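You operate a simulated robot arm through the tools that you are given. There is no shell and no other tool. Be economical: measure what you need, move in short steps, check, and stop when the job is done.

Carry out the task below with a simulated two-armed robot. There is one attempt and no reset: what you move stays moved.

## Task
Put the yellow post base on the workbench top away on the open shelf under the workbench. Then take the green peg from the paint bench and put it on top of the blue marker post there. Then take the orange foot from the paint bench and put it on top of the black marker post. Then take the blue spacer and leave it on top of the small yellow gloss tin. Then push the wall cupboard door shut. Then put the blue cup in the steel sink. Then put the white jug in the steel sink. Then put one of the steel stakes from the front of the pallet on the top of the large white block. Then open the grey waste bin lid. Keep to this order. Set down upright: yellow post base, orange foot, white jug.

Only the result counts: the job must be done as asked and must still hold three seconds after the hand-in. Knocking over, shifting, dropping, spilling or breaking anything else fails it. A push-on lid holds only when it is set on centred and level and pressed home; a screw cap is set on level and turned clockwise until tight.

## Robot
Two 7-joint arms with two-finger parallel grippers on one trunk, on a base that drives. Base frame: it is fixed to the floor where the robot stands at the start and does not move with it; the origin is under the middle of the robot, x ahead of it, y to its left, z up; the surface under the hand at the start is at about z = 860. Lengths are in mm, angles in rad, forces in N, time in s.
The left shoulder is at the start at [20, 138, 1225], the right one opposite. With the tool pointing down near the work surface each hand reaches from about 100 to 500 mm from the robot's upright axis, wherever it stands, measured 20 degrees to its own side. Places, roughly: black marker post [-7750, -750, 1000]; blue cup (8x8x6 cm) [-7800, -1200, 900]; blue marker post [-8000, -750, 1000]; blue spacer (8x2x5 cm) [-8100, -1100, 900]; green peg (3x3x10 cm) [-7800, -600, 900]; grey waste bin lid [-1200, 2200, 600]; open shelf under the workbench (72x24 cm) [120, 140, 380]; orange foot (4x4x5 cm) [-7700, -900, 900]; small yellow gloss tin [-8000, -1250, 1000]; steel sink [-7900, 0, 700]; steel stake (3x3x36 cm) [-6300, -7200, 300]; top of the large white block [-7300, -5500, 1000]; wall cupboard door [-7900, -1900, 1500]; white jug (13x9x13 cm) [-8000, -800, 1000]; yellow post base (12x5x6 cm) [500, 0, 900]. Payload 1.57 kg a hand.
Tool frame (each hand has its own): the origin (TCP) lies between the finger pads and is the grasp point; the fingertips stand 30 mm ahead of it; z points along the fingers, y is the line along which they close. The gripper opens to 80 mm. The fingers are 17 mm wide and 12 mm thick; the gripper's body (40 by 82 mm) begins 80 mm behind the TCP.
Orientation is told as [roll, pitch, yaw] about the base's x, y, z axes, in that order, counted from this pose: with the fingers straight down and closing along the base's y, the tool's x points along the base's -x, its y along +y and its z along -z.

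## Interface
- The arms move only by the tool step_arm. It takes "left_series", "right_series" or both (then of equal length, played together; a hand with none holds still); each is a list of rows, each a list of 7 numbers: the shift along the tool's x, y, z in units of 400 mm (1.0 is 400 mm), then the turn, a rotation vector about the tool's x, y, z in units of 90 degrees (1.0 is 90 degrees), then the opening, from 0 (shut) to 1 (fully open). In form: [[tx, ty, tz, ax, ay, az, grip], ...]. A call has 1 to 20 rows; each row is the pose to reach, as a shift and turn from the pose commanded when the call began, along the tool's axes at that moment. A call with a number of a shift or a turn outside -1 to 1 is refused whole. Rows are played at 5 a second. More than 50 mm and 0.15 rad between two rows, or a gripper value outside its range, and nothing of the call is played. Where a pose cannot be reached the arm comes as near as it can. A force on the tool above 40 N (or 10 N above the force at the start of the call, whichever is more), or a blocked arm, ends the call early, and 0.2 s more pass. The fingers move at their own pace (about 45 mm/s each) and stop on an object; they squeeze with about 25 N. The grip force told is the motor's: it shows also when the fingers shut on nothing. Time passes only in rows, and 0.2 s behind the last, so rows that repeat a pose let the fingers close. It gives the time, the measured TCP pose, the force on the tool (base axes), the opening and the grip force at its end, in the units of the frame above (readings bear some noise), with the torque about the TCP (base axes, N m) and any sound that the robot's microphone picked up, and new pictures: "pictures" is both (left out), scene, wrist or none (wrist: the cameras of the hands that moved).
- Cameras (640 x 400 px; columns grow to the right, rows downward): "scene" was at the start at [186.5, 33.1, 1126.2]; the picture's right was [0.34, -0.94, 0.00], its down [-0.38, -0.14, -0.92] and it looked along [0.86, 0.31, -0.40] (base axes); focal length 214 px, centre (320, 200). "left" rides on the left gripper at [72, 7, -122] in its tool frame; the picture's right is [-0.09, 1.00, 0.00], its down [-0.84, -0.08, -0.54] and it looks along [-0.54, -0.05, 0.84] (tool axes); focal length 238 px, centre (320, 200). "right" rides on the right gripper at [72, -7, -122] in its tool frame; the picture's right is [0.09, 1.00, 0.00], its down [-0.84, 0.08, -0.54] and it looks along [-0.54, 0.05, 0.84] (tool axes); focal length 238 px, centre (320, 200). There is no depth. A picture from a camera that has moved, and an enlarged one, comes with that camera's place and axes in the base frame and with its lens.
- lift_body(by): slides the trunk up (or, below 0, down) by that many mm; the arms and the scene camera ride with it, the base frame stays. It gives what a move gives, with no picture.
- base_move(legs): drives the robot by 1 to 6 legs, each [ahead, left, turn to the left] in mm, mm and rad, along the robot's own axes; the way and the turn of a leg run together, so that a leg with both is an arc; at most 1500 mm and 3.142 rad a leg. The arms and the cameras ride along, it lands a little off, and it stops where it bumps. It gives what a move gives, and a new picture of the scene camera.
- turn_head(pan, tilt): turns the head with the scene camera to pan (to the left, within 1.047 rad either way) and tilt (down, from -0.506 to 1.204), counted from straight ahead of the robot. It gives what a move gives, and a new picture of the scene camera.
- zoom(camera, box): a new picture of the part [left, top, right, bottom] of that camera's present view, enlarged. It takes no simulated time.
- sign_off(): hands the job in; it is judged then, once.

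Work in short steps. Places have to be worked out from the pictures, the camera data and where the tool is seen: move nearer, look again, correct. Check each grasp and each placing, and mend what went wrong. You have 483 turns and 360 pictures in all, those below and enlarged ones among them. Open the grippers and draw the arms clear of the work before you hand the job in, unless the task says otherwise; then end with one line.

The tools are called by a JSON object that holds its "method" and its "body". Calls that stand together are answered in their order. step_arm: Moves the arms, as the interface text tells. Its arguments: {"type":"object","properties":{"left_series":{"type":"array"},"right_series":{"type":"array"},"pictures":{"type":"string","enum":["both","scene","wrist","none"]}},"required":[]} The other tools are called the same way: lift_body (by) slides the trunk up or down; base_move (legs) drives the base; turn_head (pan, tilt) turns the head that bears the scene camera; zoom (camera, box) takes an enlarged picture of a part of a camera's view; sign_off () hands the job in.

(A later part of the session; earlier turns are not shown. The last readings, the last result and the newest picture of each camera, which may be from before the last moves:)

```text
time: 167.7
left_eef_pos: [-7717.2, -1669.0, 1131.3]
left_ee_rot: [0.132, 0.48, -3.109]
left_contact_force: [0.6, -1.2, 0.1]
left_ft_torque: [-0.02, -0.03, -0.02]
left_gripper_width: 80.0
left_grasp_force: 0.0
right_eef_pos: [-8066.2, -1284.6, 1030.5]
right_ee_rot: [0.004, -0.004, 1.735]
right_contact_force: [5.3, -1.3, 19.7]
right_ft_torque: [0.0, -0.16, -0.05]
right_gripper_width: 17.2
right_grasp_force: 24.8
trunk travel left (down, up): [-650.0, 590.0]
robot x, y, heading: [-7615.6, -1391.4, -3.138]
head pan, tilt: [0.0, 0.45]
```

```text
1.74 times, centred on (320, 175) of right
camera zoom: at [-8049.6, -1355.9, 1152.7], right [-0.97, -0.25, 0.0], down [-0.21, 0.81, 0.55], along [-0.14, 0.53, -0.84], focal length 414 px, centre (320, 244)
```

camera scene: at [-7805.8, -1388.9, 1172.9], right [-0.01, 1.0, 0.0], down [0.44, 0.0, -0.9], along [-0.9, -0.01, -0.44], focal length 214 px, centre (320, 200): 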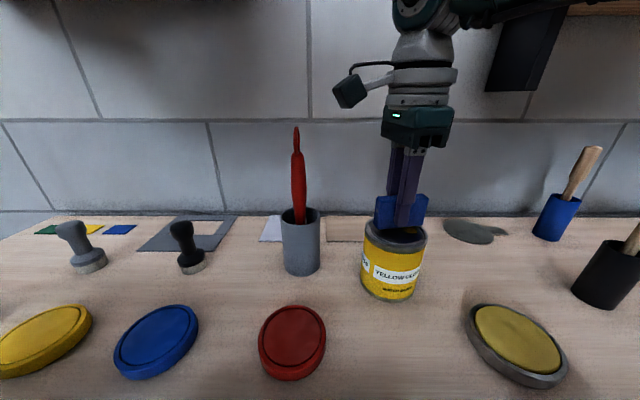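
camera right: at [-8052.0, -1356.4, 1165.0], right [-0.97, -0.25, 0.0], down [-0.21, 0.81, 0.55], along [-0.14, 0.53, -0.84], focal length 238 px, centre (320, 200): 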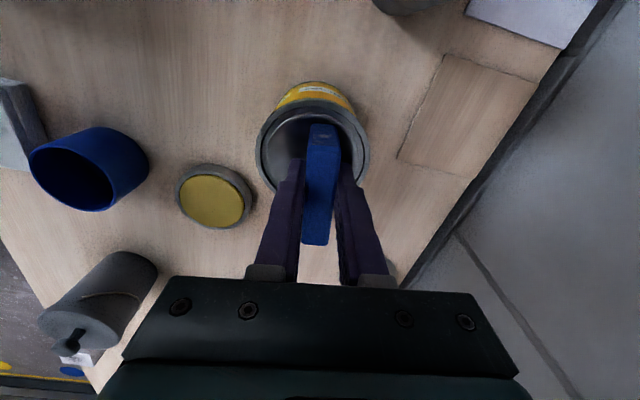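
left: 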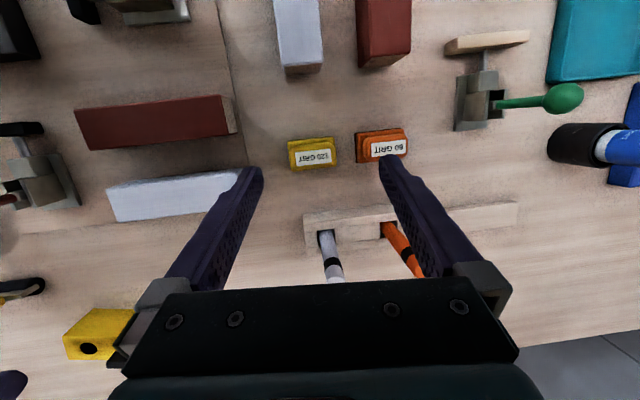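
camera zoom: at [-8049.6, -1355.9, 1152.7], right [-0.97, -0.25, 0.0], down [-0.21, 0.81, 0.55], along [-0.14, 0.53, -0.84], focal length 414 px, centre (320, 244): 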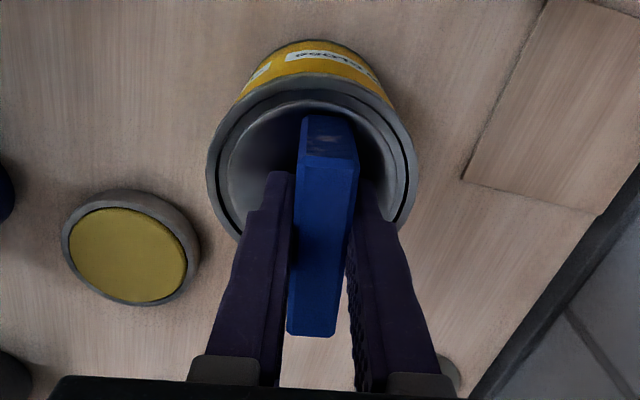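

The spacer sits on the lid. I relieve the pressure, open slightly and check before rising.

{"method": "step_arm", "body": {"right_series": [[0, 0, -0.007, 0, 0, 0, 0], [0, 0, -0.007, 0, 0, 0, 0.3], [0, 0, -0.007, 0, 0, 0, 0.5], [0, 0, -0.007, 0, 0, 0, 0.5], [0, 0, -0.08, 0, 0, 0, 0.5], [0, 0, -0.18, 0, 0, 0, 0.5], [0, 0, -0.25, 0, 0, 0, 0.5]], "pictures": "both"}}

```text
time: 169.3
left_eef_pos: [-7716.9, -1668.1, 1131.0]
left_ee_rot: [0.132, 0.483, -3.109]
left_contact_force: [-0.8, 0.0, 0.2]
left_ft_torque: [0.0, 0.01, -0.02]
left_gripper_width: 79.9
left_grasp_force: 0.1
right_eef_pos: [-8064.5, -1284.7, 1129.2]
right_ee_rot: [0.002, -0.004, 1.736]
right_contact_force: [0.4, 0.7, 0.2]
right_ft_torque: [-0.03, 0.0, -0.04]
right_gripper_width: 40.2
right_grasp_force: 0.0
trunk travel left (down, up): [-650.0, 590.0]
robot x, y, heading: [-7613.1, -1392.3, -3.133]
head pan, tilt: [0.0, 0.45]
camera scene: at [-7805.8, -1388.9, 1172.9], right [-0.01, 1.0, 0.0], down [0.44, 0.0, -0.9], along [-0.9, -0.01, -0.44], focal length 214 px, centre (320, 200)
camera right: at [-8048.1, -1355.5, 1251.6], right [-0.97, -0.25, 0.0], down [-0.21, 0.81, 0.54], along [-0.14, 0.53, -0.84], focal length 238 px, centre (320, 200)
```

scene: 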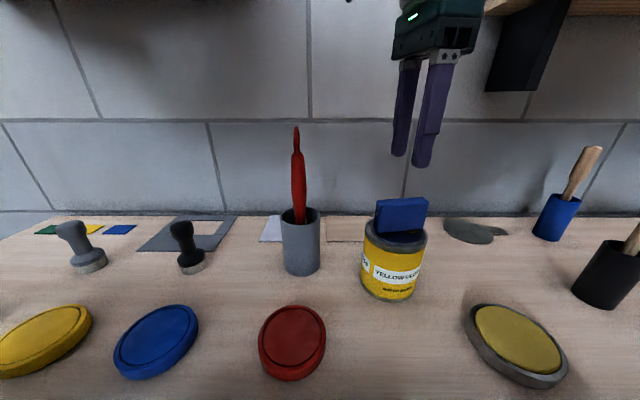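
right: 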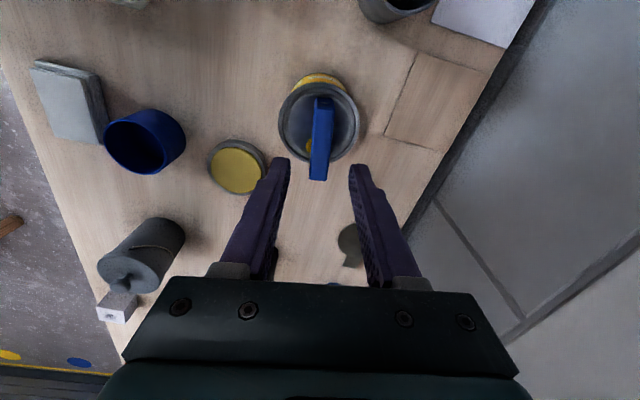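

The spacer rests on the gloss tin. Now the cupboard door: I back off and look at it.

{"method": "base_move", "body": {"legs": [[-450, 0, 0]]}}

{"method": "turn_head", "body": {"pan": 0.45, "tilt": -0.2}}

```text
time: 172.1
left_eef_pos: [-7264.5, -1665.2, 1130.8]
left_ee_rot: [0.133, 0.481, -3.115]
left_contact_force: [-0.5, 0.4, -0.2]
left_ft_torque: [0.01, 0.0, -0.01]
left_gripper_width: 79.8
left_grasp_force: 0.1
right_eef_pos: [-7611.6, -1280.8, 1129.4]
right_ee_rot: [0.0, -0.004, 1.732]
right_contact_force: [-0.4, 0.0, -0.1]
right_ft_torque: [0.0, -0.02, 0.01]
right_gripper_width: 40.0
right_grasp_force: 0.0
trunk travel left (down, up): [-650.0, 590.0]
robot x, y, heading: [-7160.9, -1385.4, -3.14]
head pan, tilt: [0.0, 0.45]
camera scene: at [-7351.5, -1385.9, 1172.9], right [0.0, 1.0, 0.0], down [0.44, 0.0, -0.9], along [-0.9, 0.0, -0.44], focal length 214 px, centre (320, 200)
```

scene: 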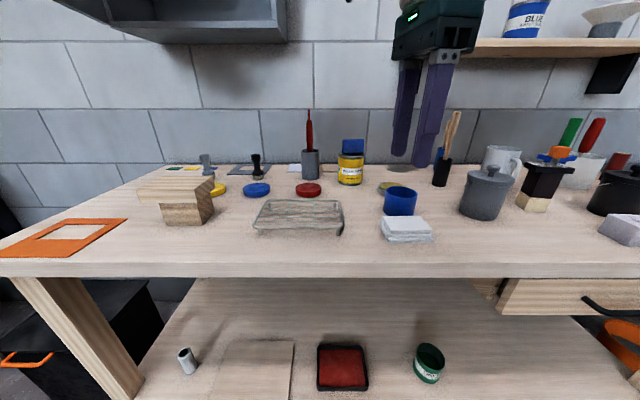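

```text
time: 173.1
left_eef_pos: [-7263.5, -1665.8, 1131.5]
left_ee_rot: [0.132, 0.482, -3.115]
left_contact_force: [0.0, 0.7, -0.3]
left_ft_torque: [0.01, 0.0, 0.01]
left_gripper_width: 79.8
left_grasp_force: 0.1
right_eef_pos: [-7611.3, -1281.5, 1128.4]
right_ee_rot: [0.002, -0.002, 1.731]
right_contact_force: [-0.6, 0.2, -0.4]
right_ft_torque: [-0.01, -0.02, -0.02]
right_gripper_width: 39.9
right_grasp_force: 0.1
trunk travel left (down, up): [-650.0, 590.0]
robot x, y, heading: [-7154.9, -1388.7, -3.14]
head pan, tilt: [0.45, -0.201]
camera scene: at [-7334.5, -1422.1, 1231.9], right [-0.44, 0.9, 0.0], down [-0.18, -0.09, -0.98], along [-0.88, -0.43, 0.2], focal length 214 px, centre (320, 200)
```

scene: 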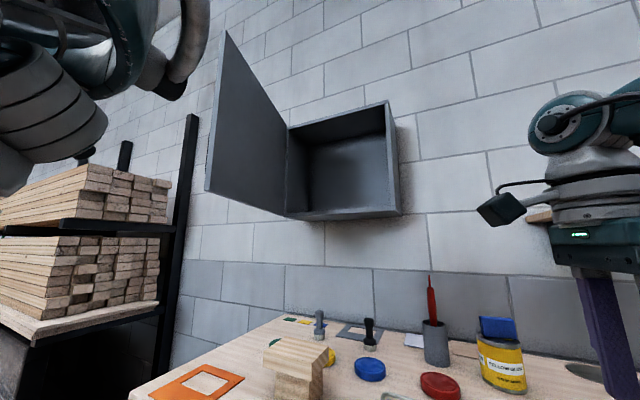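

The door is open about 78°: hinge at (-8050,-1916), free end near (-7614,-1820), z 1340–1730. I'll sweep it shut with the closed left hand from its outer side. First I level the left hand, close it, and pull the right hand in.

{"method": "step_arm", "body": {"left_series": [[-0.05, 0, 0, 0, -0.08, 0, 0], [-0.1, 0, 0, 0, -0.16, 0, 0], [-0.15, 0, 0, 0, -0.24, 0, 0], [-0.15, 0, 0, 0, -0.305, 0, 0], [-0.15, 0, 0, 0, -0.305, 0, 0]], "right_series": [[0, -0.1, 0, 0, 0, 0, 0], [0, -0.2, 0, 0, 0, 0, 0], [0, -0.3, 0, 0, 0, 0, 0], [0, -0.37, 0, 0, 0, 0, 0], [0, -0.37, 0, 0, 0, 0, 0]], "pictures": "none"}}

{"method": "lift_body", "body": {"by": 320}}

```text
time: 174.3
left_eef_pos: [-7348.1, -1682.4, 1109.1]
left_ee_rot: [0.119, 0.031, 3.1]
left_contact_force: [0.4, -0.2, 0.0]
left_ft_torque: [0.0, -0.02, -0.04]
left_gripper_width: 0.0
left_grasp_force: 14.6
left hand out of reach, approached as far as the arm can: row 2, 3, 4, 5
right_eef_pos: [-7465.4, -1258.2, 1129.5]
right_ee_rot: [0.002, -0.003, 1.73]
right_contact_force: [-1.0, -0.3, 0.0]
right_ft_torque: [0.0, 0.02, -0.01]
right_gripper_width: 0.0
right_grasp_force: 21.0
trunk travel left (down, up): [-650.0, 590.0]
robot x, y, heading: [-7159.4, -1387.6, -3.142]
head pan, tilt: [0.45, -0.201]
```

```text
time: 177.4
left_eef_pos: [-7347.6, -1682.2, 1428.4]
left_ee_rot: [0.119, 0.034, 3.107]
left_contact_force: [-0.5, 0.1, 0.1]
left_ft_torque: [0.02, 0.0, 0.02]
left_gripper_width: 0.1
left_grasp_force: 21.5
right_eef_pos: [-7466.3, -1257.8, 1448.7]
right_ee_rot: [0.002, -0.004, 1.732]
right_contact_force: [-0.3, 0.2, -1.0]
right_ft_torque: [0.02, -0.04, 0.0]
right_gripper_width: 0.4
right_grasp_force: 21.6
trunk travel left (down, up): [-970.0, 270.0]
robot x, y, heading: [-7155.6, -1386.3, -3.142]
head pan, tilt: [0.45, -0.201]
```

I slide left so the hand can pass outside the door, then extend the left hand.

{"method": "base_move", "body": {"legs": [[0, 400, 0]]}}

{"method": "step_arm", "body": {"left_series": [[-0.09, -0.05, 0, 0, 0, 0, 0], [-0.18, -0.1, 0, 0, 0, 0, 0], [-0.27, -0.15, 0, 0, 0, 0, 0], [-0.36, -0.2, 0, 0, 0, 0, 0], [-0.45, -0.25, 0, 0, 0, 0, 0], [-0.52, -0.31, 0, 0, 0, 0, 0], [-0.52, -0.31, 0, 0, 0, 0, 0]], "pictures": "scene"}}

```text
time: 179.9
left_eef_pos: [-7348.1, -2079.4, 1428.4]
left_ee_rot: [0.119, 0.033, 3.103]
left_contact_force: [-0.3, 1.1, -0.4]
left_ft_torque: [-0.01, -0.01, -0.03]
left_gripper_width: 0.1
left_grasp_force: 21.0
right_eef_pos: [-7465.1, -1655.0, 1447.7]
right_ee_rot: [0.002, -0.003, 1.728]
right_contact_force: [-0.1, -0.2, -0.5]
right_ft_torque: [0.01, -0.04, 0.0]
right_gripper_width: 0.0
right_grasp_force: 20.8
trunk travel left (down, up): [-970.0, 270.0]
robot x, y, heading: [-7160.2, -1785.1, 3.143]
head pan, tilt: [0.45, -0.201]
camera scene: at [-7334.2, -1819.8, 1552.0], right [-0.43, 0.9, 0.0], down [-0.18, -0.09, -0.98], along [-0.88, -0.43, 0.2], focal length 214 px, centre (320, 200)
```

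scene: 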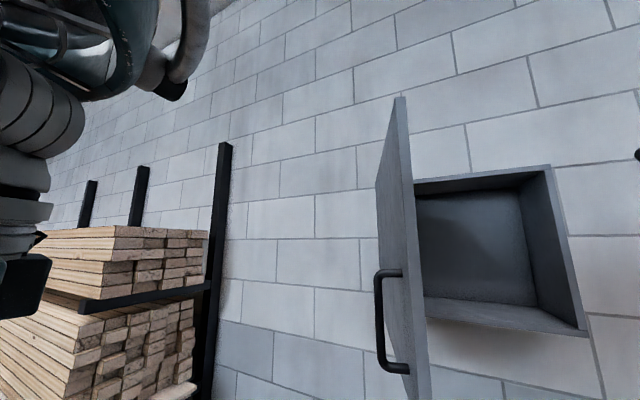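

```text
time: 181.5
left_eef_pos: [-7549.9, -1947.4, 1407.3]
left_ee_rot: [0.118, 0.032, 3.102]
left_contact_force: [0.3, 1.0, 1.4]
left_ft_torque: [-0.01, -0.01, 0.0]
left_gripper_width: 0.0
left_grasp_force: 20.7
right_eef_pos: [-7465.5, -1654.1, 1448.5]
right_ee_rot: [0.002, -0.004, 1.728]
right_contact_force: [-0.8, -0.1, 0.0]
right_ft_torque: [-0.01, 0.01, 0.01]
right_gripper_width: 0.0
right_grasp_force: 21.5
trunk travel left (down, up): [-970.0, 270.0]
robot x, y, heading: [-7160.3, -1786.3, 3.141]
head pan, tilt: [0.45, -0.201]
camera scene: at [-7334.2, -1819.9, 1552.0], right [-0.43, 0.9, 0.0], down [-0.18, -0.09, -0.98], along [-0.88, -0.43, 0.2], focal length 214 px, centre (320, 200)
```

scene: 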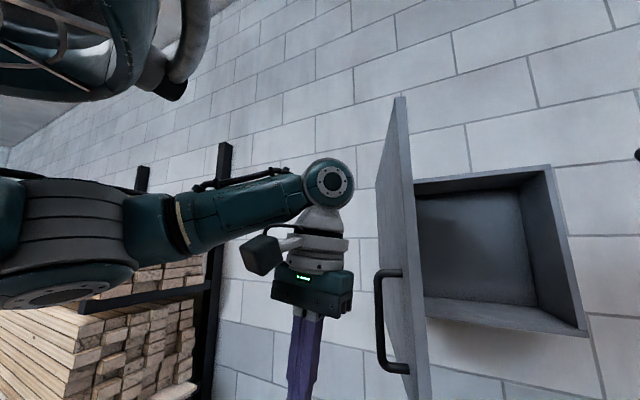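

The free end is at (-7600,-1828), with a handle on the outer face. I pass the hand alongside the door with extra margin.

{"method": "base_move", "body": {"legs": [[0, 35, 0], [165, 0, 0]]}}

```text
time: 183.4
left_eef_pos: [-7713.2, -1985.4, 1407.6]
left_ee_rot: [0.118, 0.033, 3.108]
left_contact_force: [-0.2, -0.8, 0.0]
left_ft_torque: [0.03, 0.03, 0.03]
left_gripper_width: 0.0
left_grasp_force: 21.5
right_eef_pos: [-7628.1, -1692.0, 1447.4]
right_ee_rot: [0.003, -0.003, 1.731]
right_contact_force: [-0.6, -0.5, 0.5]
right_ft_torque: [-0.03, 0.03, -0.05]
right_gripper_width: 0.0
right_grasp_force: 21.4
trunk travel left (down, up): [-970.0, 270.0]
robot x, y, heading: [-7322.7, -1823.8, -3.137]
head pan, tilt: [0.45, -0.201]
camera scene: at [-7496.8, -1856.1, 1552.0], right [-0.44, 0.9, 0.0], down [-0.18, -0.09, -0.98], along [-0.88, -0.43, 0.2], focal length 214 px, centre (320, 200)
```

scene: 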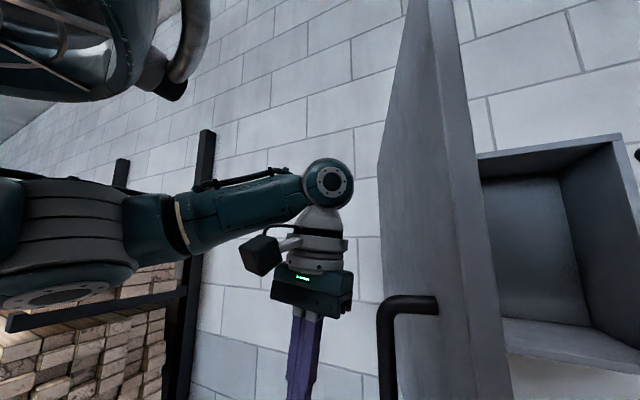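

The right hand would be in the door's swing, so I tuck it back and to the right.

{"method": "step_arm", "body": {"right_series": [[-0.044, -0.096, 0, 0, 0, 0, 0], [-0.088, -0.192, 0, 0, 0, 0, 0], [-0.132, -0.288, 0, 0, 0, 0, 0], [-0.176, -0.384, 0, 0, 0, 0, 0], [-0.2186, -0.48, 0, 0, 0, 0, 0], [-0.2186, -0.48, 0, 0, 0, 0, 0]], "pictures": "none"}}

```text
time: 184.5
left_eef_pos: [-7712.6, -1985.1, 1407.8]
left_ee_rot: [0.117, 0.03, 3.106]
left_contact_force: [-0.4, 0.0, 0.1]
left_ft_torque: [0.03, -0.02, 0.0]
left_gripper_width: 0.0
left_grasp_force: 21.0
right_eef_pos: [-7488.2, -1586.0, 1429.6]
right_ee_rot: [-0.192, -0.031, 1.768]
right_contact_force: [-0.3, 0.5, 0.0]
right_ft_torque: [-0.01, -0.01, -0.02]
right_gripper_width: 0.2
right_grasp_force: 20.9
right hand out of reach, approached as far as the arm can: row 4, 5
trunk travel left (down, up): [-970.0, 270.0]
robot x, y, heading: [-7325.3, -1822.5, -3.14]
head pan, tilt: [0.45, -0.201]
stopped in row 5 (right hand): the arm was blocked; the commanded pose is now the measured one
```

Now I sweep: the first two legs of the arc toward +y.

{"method": "base_move", "body": {"legs": [[14, -95, 0], [21, -91, 0]]}}

```text
time: 186.4
left_eef_pos: [-7747.7, -1798.3, 1407.6]
left_ee_rot: [0.117, 0.03, 3.106]
left_contact_force: [-0.6, 0.3, -0.6]
left_ft_torque: [-0.03, 0.01, -0.02]
left_gripper_width: 0.0
left_grasp_force: 21.0
right_eef_pos: [-7522.0, -1400.4, 1430.1]
right_ee_rot: [-0.195, -0.032, 1.767]
right_contact_force: [-0.2, 0.0, 0.0]
right_ft_torque: [0.0, 0.01, 0.0]
right_gripper_width: 0.0
right_grasp_force: 21.1
trunk travel left (down, up): [-970.0, 270.0]
robot x, y, heading: [-7356.6, -1634.1, -3.144]
head pan, tilt: [0.45, -0.201]
camera scene: at [-7531.8, -1669.9, 1552.0], right [-0.44, 0.9, 0.0], down [-0.18, -0.09, -0.98], along [-0.88, -0.43, 0.2], focal length 214 px, centre (320, 200)
```

scene: 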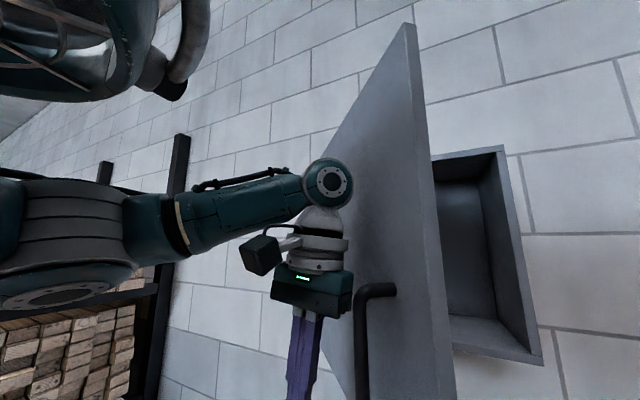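

The door is moving. I continue the arc.

{"method": "base_move", "body": {"legs": [[58, -96, 0], [88, -71, 0]]}}

```text
time: 187.5
left_eef_pos: [-7792.6, -1738.0, 1408.1]
left_ee_rot: [0.123, 0.027, 3.132]
left_contact_force: [-1.2, -1.9, 1.9]
left_ft_torque: [0.21, -0.22, 0.05]
left_gripper_width: 0.2
left_grasp_force: 21.2
right_eef_pos: [-7565.9, -1330.9, 1430.4]
right_ee_rot: [-0.193, -0.029, 1.77]
right_contact_force: [-1.1, 0.6, -0.5]
right_ft_torque: [0.0, 0.04, -0.04]
right_gripper_width: 0.0
right_grasp_force: 21.0
trunk travel left (down, up): [-970.0, 270.0]
robot x, y, heading: [-7398.0, -1565.9, -3.14]
head pan, tilt: [0.45, -0.201]
stopped in leg 1: the robot was blocked; the commanded pose is now the measured one
camera scene: at [-7574.2, -1601.4, 1552.0], right [-0.44, 0.9, 0.0], down [-0.18, -0.09, -0.98], along [-0.88, -0.43, 0.2], focal length 214 px, centre (320, 200)
```

scene: 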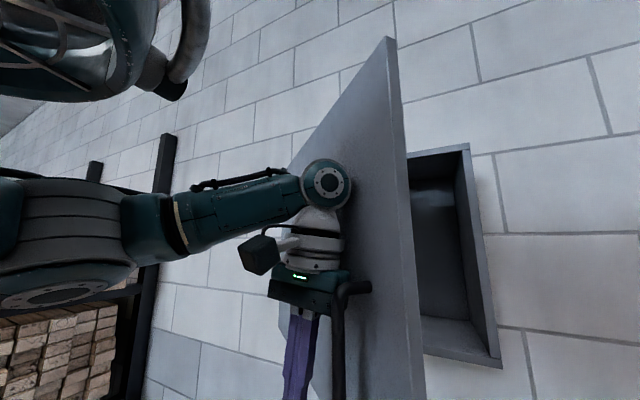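

It jammed sideways against the handle. I slide the hand toward the hinge, then push perpendicular to the door.

{"method": "base_move", "body": {"legs": [[27, 33, 0], [45, -65, 0]]}}

```text
time: 189.0
left_eef_pos: [-7865.1, -1705.4, 1408.2]
left_ee_rot: [0.123, 0.026, 3.129]
left_contact_force: [1.0, -0.2, -0.1]
left_ft_torque: [0.05, -0.01, 0.0]
left_gripper_width: 0.2
left_grasp_force: 21.1
right_eef_pos: [-7638.5, -1300.1, 1430.7]
right_ee_rot: [-0.194, -0.031, 1.772]
right_contact_force: [-0.5, 0.2, -0.1]
right_ft_torque: [-0.02, 0.0, -0.02]
right_gripper_width: 0.1
right_grasp_force: 21.3
trunk travel left (down, up): [-970.0, 270.0]
robot x, y, heading: [-7472.1, -1536.0, -3.134]
head pan, tilt: [0.45, -0.201]
camera scene: at [-7646.8, -1570.1, 1552.0], right [-0.44, 0.9, 0.0], down [-0.18, -0.09, -0.98], along [-0.88, -0.43, 0.2], focal length 214 px, centre (320, 200)
```

scene: 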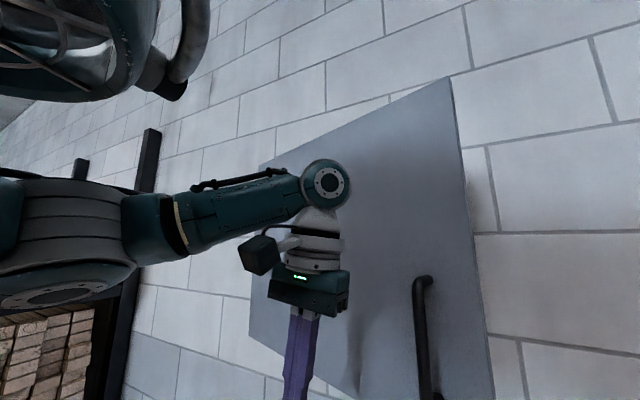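

The door is now about 60–65° toward shut. I continue pushing mainly ahead.

{"method": "base_move", "body": {"legs": [[65, -35, 0], [35, -10, 0]]}}

```text
time: 190.5
left_eef_pos: [-7965.5, -1661.6, 1407.6]
left_ee_rot: [0.122, 0.026, 3.132]
left_contact_force: [0.0, -0.5, -0.8]
left_ft_torque: [-0.01, -0.01, 0.03]
left_gripper_width: 0.2
left_grasp_force: 20.9
right_eef_pos: [-7739.0, -1255.1, 1429.5]
right_ee_rot: [-0.194, -0.031, 1.771]
right_contact_force: [0.3, -0.5, -0.2]
right_ft_torque: [0.02, 0.03, -0.03]
right_gripper_width: 0.0
right_grasp_force: 21.4
trunk travel left (down, up): [-970.0, 270.0]
robot x, y, heading: [-7568.1, -1490.9, -3.135]
head pan, tilt: [0.45, -0.201]
camera scene: at [-7747.2, -1525.3, 1552.0], right [-0.44, 0.9, 0.0], down [-0.18, -0.09, -0.98], along [-0.88, -0.43, 0.2], focal length 214 px, centre (320, 200)
```

scene: 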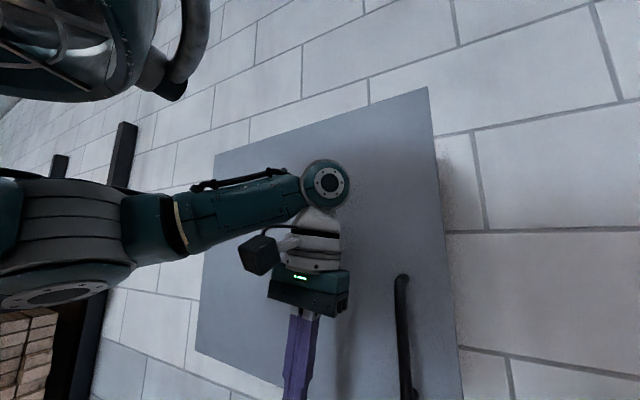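

I finish by pushing with the arm in small steps, so the force limit guards it.

{"method": "step_arm", "body": {"left_series": [[-0.03, 0, 0, 0, 0, 0, 0], [-0.06, 0, 0, 0, 0, 0, 0], [-0.09, 0, 0, 0, 0, 0, 0], [-0.12, 0, 0, 0, 0, 0, 0], [-0.14, 0, 0, 0, 0, 0, 0], [-0.16, 0, 0, 0, 0, 0, 0]], "pictures": "scene"}}

```text
time: 191.9
left_eef_pos: [-8020.8, -1659.8, 1407.2]
left_ee_rot: [0.125, 0.039, 3.134]
left_contact_force: [17.7, -1.0, 2.1]
left_ft_torque: [0.13, 2.11, 0.06]
left_gripper_width: 0.2
left_grasp_force: 21.2
right_eef_pos: [-7737.5, -1256.6, 1429.4]
right_ee_rot: [-0.196, -0.031, 1.772]
right_contact_force: [0.9, -0.1, 0.4]
right_ft_torque: [0.02, 0.0, 0.03]
right_gripper_width: 0.1
right_grasp_force: 21.2
trunk travel left (down, up): [-970.0, 270.0]
robot x, y, heading: [-7569.6, -1490.8, -3.135]
head pan, tilt: [0.45, -0.201]
stopped in row 6 (left hand): the force on the tool passed its limit at 64 N (the readings are from after the stop); the commanded pose is now the measured one
camera scene: at [-7746.1, -1525.6, 1551.8], right [-0.44, 0.9, 0.0], down [-0.18, -0.09, -0.98], along [-0.88, -0.43, 0.2], focal length 214 px, centre (320, 200)
```

scene: 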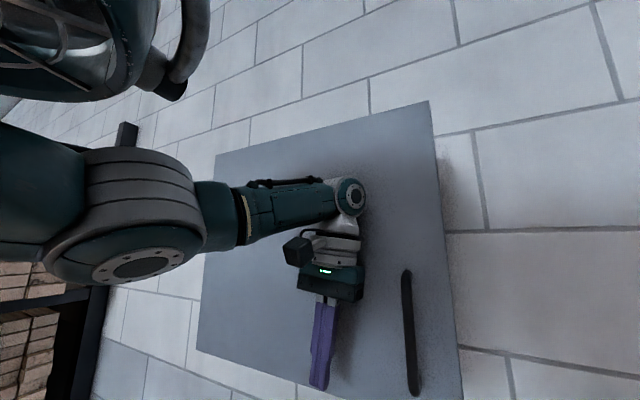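

It hit a hard stop, so it is likely shut. I back off and verify from the side.

{"method": "step_arm", "body": {"left_series": [[0.1, 0, 0, 0, 0, 0, 0], [0.2, 0, 0, 0, 0, 0, 0], [0.2, 0, 0, 0, 0, 0, 0]], "pictures": "none"}}

{"method": "base_move", "body": {"legs": [[-450, 0, 0], [0, -500, 0]]}}

{"method": "turn_head", "body": {"pan": 0.6, "tilt": 0.1}}

```text
time: 192.7
left_eef_pos: [-7943.8, -1661.5, 1409.2]
left_ee_rot: [0.127, 0.035, 3.135]
left_contact_force: [0.8, 0.8, -1.0]
left_ft_torque: [-0.01, -0.01, 0.02]
left_gripper_width: 0.1
left_grasp_force: 21.4
right_eef_pos: [-7738.7, -1255.2, 1430.2]
right_ee_rot: [-0.192, -0.032, 1.771]
right_contact_force: [-0.7, 0.7, -0.2]
right_ft_torque: [0.02, 0.01, 0.0]
right_gripper_width: 0.0
right_grasp_force: 21.5
trunk travel left (down, up): [-970.0, 270.0]
robot x, y, heading: [-7571.7, -1491.8, -3.14]
head pan, tilt: [0.45, -0.201]
```

```text
time: 198.0
left_eef_pos: [-7494.3, -1152.5, 1409.9]
left_ee_rot: [0.124, 0.034, 3.124]
left_contact_force: [-0.9, 0.0, -0.3]
left_ft_torque: [0.02, -0.03, -0.05]
left_gripper_width: 0.0
left_grasp_force: 21.3
right_eef_pos: [-7284.5, -748.5, 1431.6]
right_ee_rot: [-0.193, -0.029, 1.763]
right_contact_force: [0.2, 0.1, -0.1]
right_ft_torque: [0.0, -0.01, 0.02]
right_gripper_width: 0.0
right_grasp_force: 21.4
trunk travel left (down, up): [-970.0, 270.0]
robot x, y, heading: [-7119.3, -980.2, 3.141]
head pan, tilt: [0.45, -0.201]
camera scene: at [-7295.1, -1017.9, 1552.0], right [-0.43, 0.9, 0.0], down [-0.18, -0.09, -0.98], along [-0.88, -0.42, 0.2], focal length 214 px, centre (320, 200)
```

scene: 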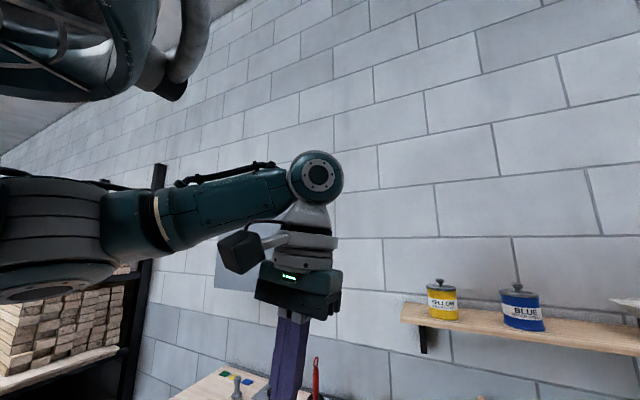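

```text
time: 198.8
left_eef_pos: [-7493.5, -1152.7, 1411.3]
left_ee_rot: [0.124, 0.036, 3.126]
left_contact_force: [-0.4, 0.4, -0.1]
left_ft_torque: [-0.01, -0.01, 0.0]
left_gripper_width: 0.0
left_grasp_force: 21.1
right_eef_pos: [-7284.1, -748.5, 1432.0]
right_ee_rot: [-0.194, -0.033, 1.764]
right_contact_force: [0.7, 0.8, -0.9]
right_ft_torque: [0.0, 0.06, 0.01]
right_gripper_width: 0.0
right_grasp_force: 21.1
trunk travel left (down, up): [-970.0, 270.0]
robot x, y, heading: [-7119.9, -987.0, 3.135]
head pan, tilt: [0.6, 0.099]
camera scene: at [-7296.2, -1033.6, 1525.6], right [-0.56, 0.83, 0.0], down [0.08, 0.06, -1.0], along [-0.82, -0.56, -0.1], focal length 214 px, centre (320, 200)
```

scene: 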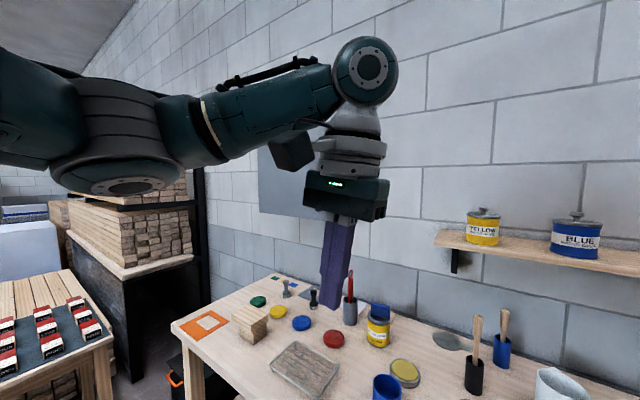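

The left arm blocks the view. I lower the trunk to working height and look again.

{"method": "lift_body", "body": {"by": -320}}

{"method": "turn_head", "body": {"pan": 0.75, "tilt": -0.15}}

```text
time: 201.9
left_eef_pos: [-7493.8, -1153.4, 1090.4]
left_ee_rot: [0.123, 0.035, 3.125]
left_contact_force: [0.2, 0.0, 0.6]
left_ft_torque: [0.01, 0.0, -0.02]
left_gripper_width: 0.0
left_grasp_force: 21.9
right_eef_pos: [-7285.0, -748.2, 1110.8]
right_ee_rot: [-0.193, -0.034, 1.763]
right_contact_force: [0.6, -0.1, 0.4]
right_ft_torque: [-0.02, 0.01, -0.03]
right_gripper_width: 0.0
right_grasp_force: 21.1
trunk travel left (down, up): [-650.0, 590.0]
robot x, y, heading: [-7116.6, -984.0, 3.138]
head pan, tilt: [0.6, 0.099]
```

```text
time: 202.7
left_eef_pos: [-7493.6, -1152.8, 1090.3]
left_ee_rot: [0.125, 0.035, 3.123]
left_contact_force: [-0.2, 0.1, 0.1]
left_ft_torque: [-0.01, 0.01, -0.04]
left_gripper_width: 0.1
left_grasp_force: 21.2
right_eef_pos: [-7284.5, -747.9, 1110.2]
right_ee_rot: [-0.195, -0.032, 1.763]
right_contact_force: [0.1, 0.0, -0.3]
right_ft_torque: [-0.03, 0.0, -0.01]
right_gripper_width: 0.1
right_grasp_force: 21.2
trunk travel left (down, up): [-650.0, 590.0]
robot x, y, heading: [-7119.5, -983.0, 3.142]
head pan, tilt: [0.75, -0.15]
camera scene: at [-7282.7, -1039.8, 1227.7], right [-0.68, 0.73, 0.0], down [-0.11, -0.1, -0.99], along [-0.73, -0.67, 0.15], focal length 214 px, centre (320, 200)
```

scene: 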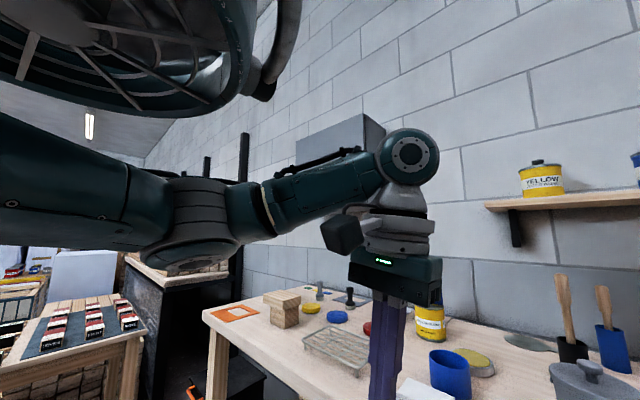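

{"method": "zoom", "body": {"camera": "scene", "box": [270, 90, 430, 190]}}

```text
4.00 times, centred on (350, 140) of scene
camera zoom: at [-7282.7, -1039.8, 1227.7], right [-0.68, 0.73, 0.0], down [-0.11, -0.1, -0.99], along [-0.73, -0.67, 0.15], focal length 858 px, centre (200, 440)
```

zoom: 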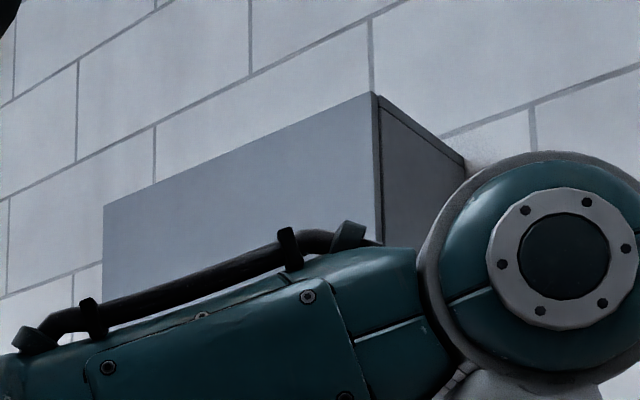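

The door is shut and flush with the cupboard. Next the blue cup: I reset the right hand to level and neutral yaw, and open it.

{"method": "step_arm", "body": {"right_series": [[0, 0, 0, -0.06, 0.01, 0, 1], [0, 0, 0, -0.124, 0.02, 0, 1], [0, 0, 0, -0.124, 0.02, 0, 1]], "pictures": "none"}}

{"method": "step_arm", "body": {"right_series": [[0.0136, 0.061, 0, 0, 0, -0.088, 1], [0.027, 0.122, 0, 0, 0, -0.176, 1], [0.04, 0.183, 0, 0, 0, -0.264, 1], [0.054, 0.245, 0, 0, 0, -0.352, 1], [0.068, 0.306, 0, 0, 0, -0.44, 1], [0.08, 0.367, 0, 0, 0, -0.528, 1], [0.095, 0.428, 0, 0, 0, -0.616, 1], [0.109, 0.49, 0, 0, 0, -0.704, 1], [0.122, 0.55, 0, 0, 0, -0.79, 1], [0.136, 0.612, 0, 0, 0, -0.877, 1], [0.136, 0.612, 0, 0, 0, -0.877, 1]], "pictures": "none"}}

{"method": "turn_head", "body": {"pan": 0.0, "tilt": 0.45}}

```text
time: 203.5
left_eef_pos: [-7494.9, -1152.3, 1090.5]
left_ee_rot: [0.123, 0.035, 3.126]
left_contact_force: [-0.1, 0.2, 0.3]
left_ft_torque: [0.01, 0.01, 0.01]
left_gripper_width: 0.3
left_grasp_force: 20.8
right_eef_pos: [-7305.1, -738.6, 1108.3]
right_ee_rot: [-0.081, 0.004, 1.772]
right_contact_force: [0.2, 0.2, 0.7]
right_ft_torque: [0.0, 0.02, -0.03]
right_gripper_width: 67.8
right_grasp_force: 0.1
right hand out of reach, approached as far as the arm can: row 1, 2, 3
trunk travel left (down, up): [-650.0, 590.0]
robot x, y, heading: [-7119.1, -982.8, 3.135]
head pan, tilt: [0.75, -0.15]
```

```text
time: 205.9
left_eef_pos: [-7495.0, -1152.7, 1089.8]
left_ee_rot: [0.122, 0.036, 3.123]
left_contact_force: [0.6, -0.5, -0.1]
left_ft_torque: [0.02, 0.03, 0.01]
left_gripper_width: 0.0
left_grasp_force: 21.8
right_eef_pos: [-7550.7, -837.4, 1121.3]
right_ee_rot: [-0.001, 0.0, 3.137]
right_contact_force: [-0.4, -0.8, 0.8]
right_ft_torque: [-0.02, 0.0, 0.0]
right_gripper_width: 79.6
right_grasp_force: 0.0
trunk travel left (down, up): [-650.0, 590.0]
robot x, y, heading: [-7118.9, -980.3, 3.14]
head pan, tilt: [0.75, -0.15]
```

```text
time: 207.0
left_eef_pos: [-7493.4, -1153.4, 1091.1]
left_ee_rot: [0.123, 0.036, 3.122]
left_contact_force: [0.2, 0.3, -0.2]
left_ft_torque: [-0.02, -0.05, -0.02]
left_gripper_width: 0.0
left_grasp_force: 21.3
right_eef_pos: [-7550.3, -837.1, 1120.7]
right_ee_rot: [0.0, 0.0, 3.136]
right_contact_force: [0.2, 0.1, 0.6]
right_ft_torque: [-0.02, -0.01, 0.03]
right_gripper_width: 80.1
right_grasp_force: 0.0
trunk travel left (down, up): [-650.0, 590.0]
robot x, y, heading: [-7120.0, -982.6, 3.139]
head pan, tilt: [0.0, 0.45]
camera scene: at [-7312.0, -981.7, 1173.0], right [0.0, 1.0, 0.0], down [0.43, 0.0, -0.9], along [-0.9, 0.0, -0.43], focal length 214 px, centre (320, 200)
```

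scene: 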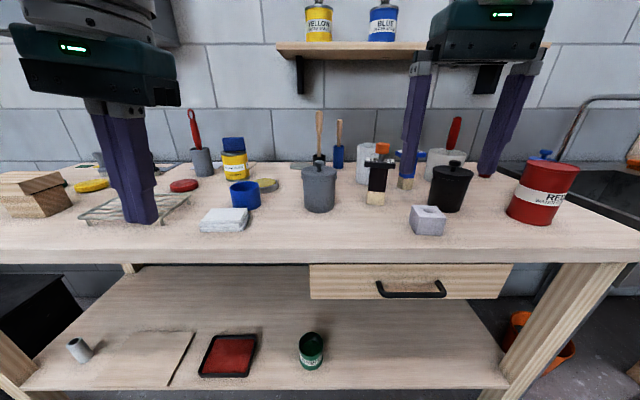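

Right hand is level. I retract the left hand a bit and drive toward the cup.

{"method": "step_arm", "body": {"left_series": [[0.1, 0, -0.02, 0, 0, 0, 0.2], [0.2, 0, -0.05, 0, 0, 0, 0.4], [0.3, 0, -0.08, 0, 0, 0, 0.5], [0.4, 0, -0.1, 0, 0, 0, 0.5], [0.4, 0, -0.1, 0, 0, 0, 0.5]], "pictures": "none"}}

{"method": "base_move", "body": {"legs": [[0, 300, 0], [270, 0, 0]]}}

{"method": "step_arm", "body": {"right_series": [[0, 0, 0, 0, 0, 0, 1]], "pictures": "wrist"}}

```text
time: 208.4
left_eef_pos: [-7322.0, -1161.5, 1114.3]
left_ee_rot: [0.2, 0.143, -3.141]
left_contact_force: [0.2, -0.5, 0.1]
left_ft_torque: [-0.01, 0.03, 0.02]
left_gripper_width: 39.8
left_grasp_force: 0.1
right_eef_pos: [-7549.3, -839.3, 1121.3]
right_ee_rot: [0.003, 0.001, 3.138]
right_contact_force: [-0.3, 0.5, -0.3]
right_ft_torque: [0.03, -0.03, 0.0]
right_gripper_width: 80.0
right_grasp_force: 0.1
trunk travel left (down, up): [-650.0, 590.0]
robot x, y, heading: [-7118.4, -982.5, 3.134]
head pan, tilt: [0.0, 0.45]
stopped in row 5 (left hand): the arm was blocked; the commanded pose is now the measured one
```

```text
time: 212.0
left_eef_pos: [-7595.1, -1460.5, 1113.7]
left_ee_rot: [0.2, 0.144, -3.138]
left_contact_force: [-0.9, 0.1, 0.4]
left_ft_torque: [0.01, 0.01, 0.01]
left_gripper_width: 40.0
left_grasp_force: 0.2
right_eef_pos: [-7823.9, -1137.2, 1120.6]
right_ee_rot: [0.002, 0.0, 3.14]
right_contact_force: [0.6, 0.2, -0.5]
right_ft_torque: [-0.01, -0.02, 0.01]
right_gripper_width: 80.1
right_grasp_force: 0.0
trunk travel left (down, up): [-650.0, 590.0]
robot x, y, heading: [-7396.2, -1282.1, 3.139]
head pan, tilt: [0.0, 0.45]
camera scene: at [-7586.1, -1280.5, 1172.9], right [0.0, 1.0, 0.0], down [0.44, 0.0, -0.9], along [-0.9, 0.0, -0.44], focal length 214 px, centre (320, 200)
```

scene: 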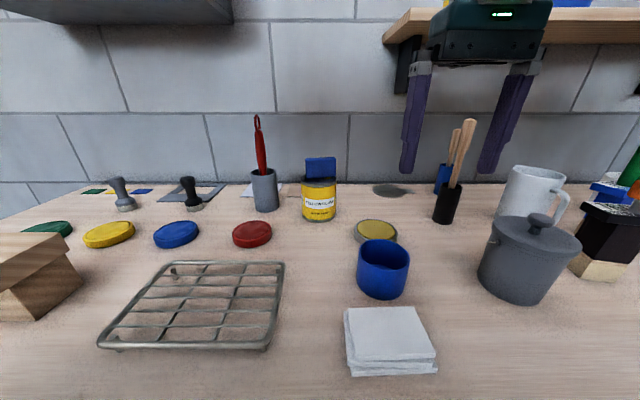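

```text
time: 212.4
left_eef_pos: [-7595.4, -1460.2, 1112.3]
left_ee_rot: [0.202, 0.145, -3.14]
left_contact_force: [-0.4, -0.5, 0.4]
left_ft_torque: [0.03, 0.0, -0.01]
left_gripper_width: 39.9
left_grasp_force: 0.0
right_eef_pos: [-7823.7, -1137.0, 1121.5]
right_ee_rot: [0.002, 0.002, 3.139]
right_contact_force: [-0.2, 0.3, -0.2]
right_ft_torque: [-0.02, 0.01, 0.0]
right_gripper_width: 79.8
right_grasp_force: 0.1
trunk travel left (down, up): [-650.0, 590.0]
robot x, y, heading: [-7394.5, -1285.6, 3.14]
head pan, tilt: [0.0, 0.45]
camera right: at [-7752.8, -1131.0, 1243.2], right [0.09, -1.0, 0.0], down [-0.84, -0.07, 0.54], along [-0.54, -0.05, -0.84], focal length 238 px, centre (320, 200)
```

right: 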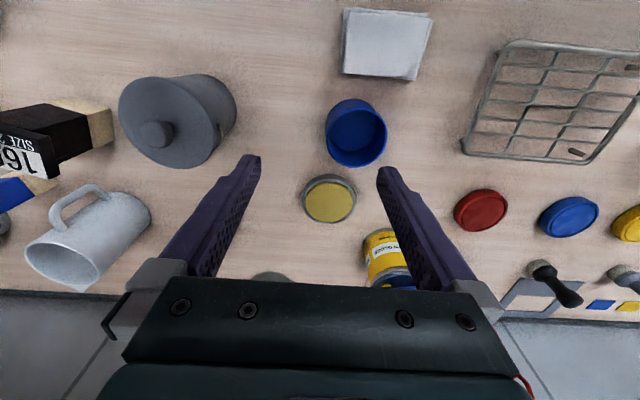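

Cup rim centre (-7842,-1185), outer diameter ≈76. I'll grip the +y wall with one finger inside, so TCP goes to (-7842,-1150).

{"method": "step_arm", "body": {"right_series": [[-0.02, 0.016, 0, 0, 0, 0, 0.6], [-0.045, 0.0325, 0, 0, 0, 0, 0.6], [-0.045, 0.0325, 0.1, 0, 0, 0, 0.6], [-0.045, 0.0325, 0.2, 0, 0, 0, 0.6], [-0.045, 0.0325, 0.26, 0, 0, 0, 0.6], [-0.045, 0.0325, 0.26, 0, 0, 0, 0.6]], "pictures": "wrist"}}

```text
time: 213.8
left_eef_pos: [-7595.3, -1459.9, 1113.7]
left_ee_rot: [0.204, 0.145, -3.14]
left_contact_force: [-0.3, -0.2, -0.4]
left_ft_torque: [-0.01, 0.04, -0.01]
left_gripper_width: 40.2
left_grasp_force: 0.1
right_eef_pos: [-7841.4, -1149.1, 1016.3]
right_ee_rot: [0.0, 0.001, 3.136]
right_contact_force: [-0.9, 0.4, -0.3]
right_ft_torque: [0.0, 0.02, -0.01]
right_gripper_width: 48.1
right_grasp_force: 0.0
trunk travel left (down, up): [-650.0, 590.0]
robot x, y, heading: [-7394.2, -1278.4, 3.139]
head pan, tilt: [0.0, 0.45]
camera right: at [-7771.0, -1143.4, 1137.9], right [0.09, -1.0, 0.0], down [-0.84, -0.07, 0.54], along [-0.54, -0.05, -0.84], focal length 238 px, centre (320, 200)
```

right: 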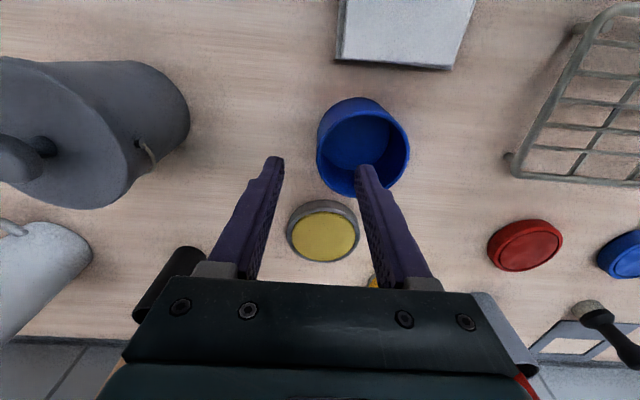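

Aligned. I descend onto the wall and close.

{"method": "step_arm", "body": {"right_series": [[0.01, 0, 0.08, 0, 0, 0, 0.6], [0.01, 0, 0.15, 0, 0, 0, 0.6], [0.01, 0, 0.19, 0, 0, 0, 0.6], [0.01, 0, 0.19, 0, 0, 0, 0.3], [0.01, 0, 0.19, 0, 0, 0, 0], [0.01, 0, 0.19, 0, 0, 0, 0], [0.01, 0, 0.19, 0, 0, 0, 0]], "pictures": "wrist"}}

```text
time: 215.4
left_eef_pos: [-7595.9, -1460.5, 1113.3]
left_ee_rot: [0.204, 0.143, -3.14]
left_contact_force: [0.6, 0.5, -0.1]
left_ft_torque: [0.04, -0.01, 0.01]
left_gripper_width: 40.0
left_grasp_force: 0.0
right_eef_pos: [-7837.2, -1149.6, 940.6]
right_ee_rot: [0.001, 0.0, 3.138]
right_contact_force: [0.3, -0.4, -0.1]
right_ft_torque: [0.03, 0.01, -0.01]
right_gripper_width: 5.0
right_grasp_force: 25.6
trunk travel left (down, up): [-650.0, 590.0]
robot x, y, heading: [-7395.4, -1285.2, 3.144]
head pan, tilt: [0.0, 0.45]
camera right: at [-7766.0, -1144.1, 1062.1], right [0.09, -1.0, 0.0], down [-0.84, -0.07, 0.54], along [-0.54, -0.05, -0.84], focal length 238 px, centre (320, 200)
```

right: 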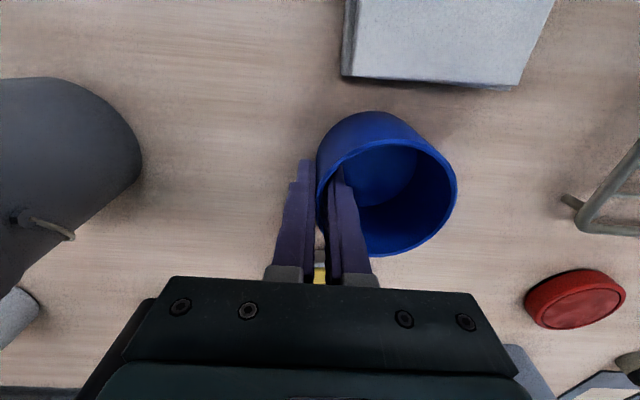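

Wall gripped (5 mm). I lift, back off, and drive to the sink to measure it.

{"method": "step_arm", "body": {"right_series": [[0, 0, -0.1, 0, 0, 0, 0], [0, 0, -0.2, 0, 0, 0, 0], [0, 0, -0.3, 0, 0, 0, 0], [0, 0, -0.4, 0, 0, 0, 0], [0, 0, -0.5, 0, 0, 0, 0], [0, 0, -0.5, 0, 0, 0, 0]], "pictures": "wrist"}}

{"method": "base_move", "body": {"legs": [[-280, 0, 0], [0, -1150, 0]]}}

```text
time: 216.8
left_eef_pos: [-7594.6, -1460.0, 1114.0]
left_ee_rot: [0.203, 0.142, -3.141]
left_contact_force: [-0.9, -0.1, -0.3]
left_ft_torque: [-0.01, -0.01, 0.0]
left_gripper_width: 40.1
left_grasp_force: 0.2
right_eef_pos: [-7834.3, -1146.5, 1133.5]
right_ee_rot: [-0.003, 0.02, 3.134]
right_contact_force: [-0.1, -0.1, -0.4]
right_ft_torque: [0.02, 0.0, -0.01]
right_gripper_width: 5.0
right_grasp_force: 25.3
trunk travel left (down, up): [-650.0, 590.0]
robot x, y, heading: [-7392.2, -1281.2, 3.138]
head pan, tilt: [0.0, 0.45]
camera right: at [-7767.1, -1141.1, 1256.5], right [0.09, -1.0, 0.0], down [-0.85, -0.07, 0.52], along [-0.52, -0.05, -0.85], focal length 238 px, centre (320, 200)
```

right: 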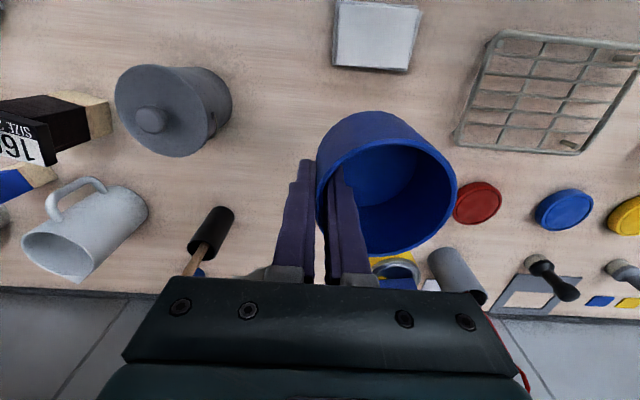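

```text
time: 224.2
left_eef_pos: [-7319.8, -311.8, 1112.2]
left_ee_rot: [0.202, 0.144, 3.141]
left_contact_force: [0.5, -0.3, 0.1]
left_ft_torque: [0.01, 0.01, 0.02]
left_gripper_width: 40.1
left_grasp_force: 0.1
right_eef_pos: [-7559.8, 3.4, 1132.7]
right_ee_rot: [-0.002, 0.02, 3.137]
right_contact_force: [0.5, -0.4, -0.8]
right_ft_torque: [0.04, 0.02, -0.02]
right_gripper_width: 4.5
right_grasp_force: 25.0
trunk travel left (down, up): [-650.0, 590.0]
robot x, y, heading: [-7115.6, -133.5, 3.134]
head pan, tilt: [0.0, 0.45]
camera scene: at [-7310.5, -131.5, 1172.9], right [0.0, 1.0, 0.0], down [0.44, 0.0, -0.9], along [-0.9, 0.0, -0.44], focal length 214 px, centre (320, 200)
```

scene: 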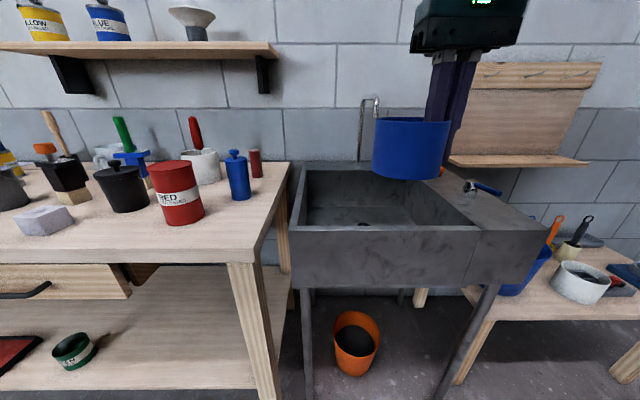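

Sink basin spans about x -7760..-8180, y -195..200. I drive so the cup hangs over (-7900,-98) and lower the trunk 100.

{"method": "base_move", "body": {"legs": [[340, 64, 0]]}}

{"method": "lift_body", "body": {"by": -100}}

{"method": "step_arm", "body": {"right_series": [[0, 0, 0, 0, -0.013, 0, 0]], "pictures": "both"}}

```text
time: 226.4
left_eef_pos: [-7655.9, -373.2, 1113.6]
left_ee_rot: [0.202, 0.141, 3.141]
left_contact_force: [-1.2, -1.0, -0.2]
left_ft_torque: [0.03, 0.0, 0.0]
left_gripper_width: 40.2
left_grasp_force: 0.0
right_eef_pos: [-7897.0, -59.0, 1133.1]
right_ee_rot: [-0.002, 0.022, 3.137]
right_contact_force: [0.8, -0.3, -0.2]
right_ft_torque: [0.02, 0.01, 0.0]
right_gripper_width: 4.6
right_grasp_force: 24.9
trunk travel left (down, up): [-650.0, 590.0]
robot x, y, heading: [-7451.5, -200.8, 3.137]
head pan, tilt: [0.0, 0.45]
camera scene: at [-7648.0, -192.7, 1172.9], right [0.0, 1.0, 0.0], down [0.44, 0.0, -0.9], along [-0.9, 0.0, -0.44], focal length 214 px, centre (320, 200)
```

scene: 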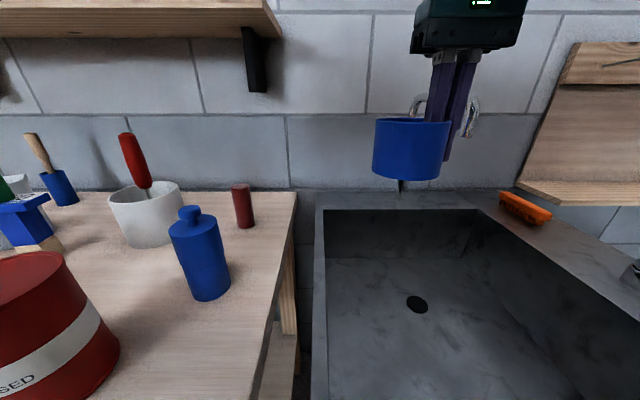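

```text
time: 227.7
left_eef_pos: [-7657.8, -371.5, 1013.5]
left_ee_rot: [0.202, 0.145, 3.141]
left_contact_force: [-0.5, 0.6, 0.4]
left_ft_torque: [-0.01, -0.01, 0.01]
left_gripper_width: 40.2
left_grasp_force: 0.0
right_eef_pos: [-7897.6, -58.5, 1032.7]
right_ee_rot: [-0.003, 0.022, 3.136]
right_contact_force: [0.3, 0.2, 1.0]
right_ft_torque: [0.01, -0.05, -0.01]
right_gripper_width: 4.1
right_grasp_force: 25.1
trunk travel left (down, up): [-550.0, 690.0]
robot x, y, heading: [-7453.8, -195.7, 3.142]
head pan, tilt: [0.0, 0.45]
```

```text
time: 228.1
left_eef_pos: [-7658.3, -373.7, 1012.5]
left_ee_rot: [0.201, 0.144, 3.14]
left_contact_force: [0.5, -0.6, -0.9]
left_ft_torque: [0.01, 0.0, 0.01]
left_gripper_width: 40.0
left_grasp_force: 0.0
right_eef_pos: [-7898.2, -59.5, 1030.6]
right_ee_rot: [-0.002, -0.001, 3.138]
right_contact_force: [0.4, -1.2, -0.8]
right_ft_torque: [0.03, 0.02, 0.02]
right_gripper_width: 4.3
right_grasp_force: 25.8
trunk travel left (down, up): [-550.0, 690.0]
robot x, y, heading: [-7455.5, -196.5, 3.138]
head pan, tilt: [0.0, 0.45]
camera scene: at [-7648.0, -192.7, 1072.9], right [0.0, 1.0, 0.0], down [0.44, 0.0, -0.9], along [-0.9, 0.0, -0.44], focal length 214 px, centre (320, 200)
camera right: at [-7826.1, -54.2, 1154.4], right [0.09, -1.0, 0.0], down [-0.84, -0.07, 0.54], along [-0.54, -0.05, -0.84], focal length 238 px, centre (320, 200)
```

scene: 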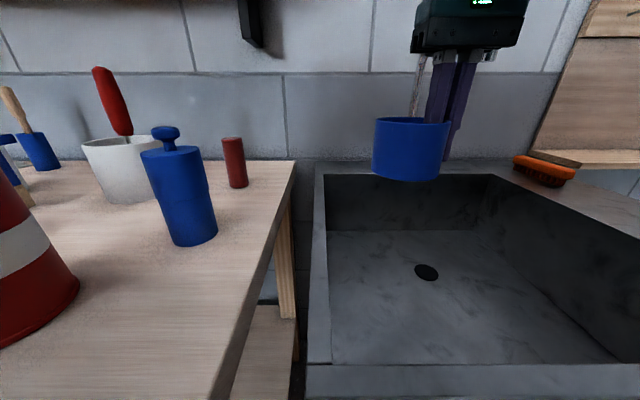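
right: 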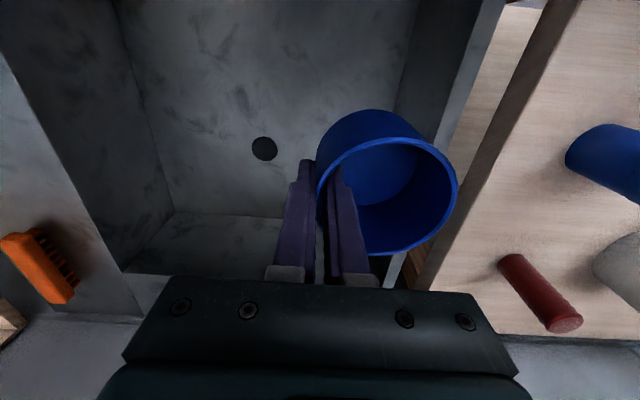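

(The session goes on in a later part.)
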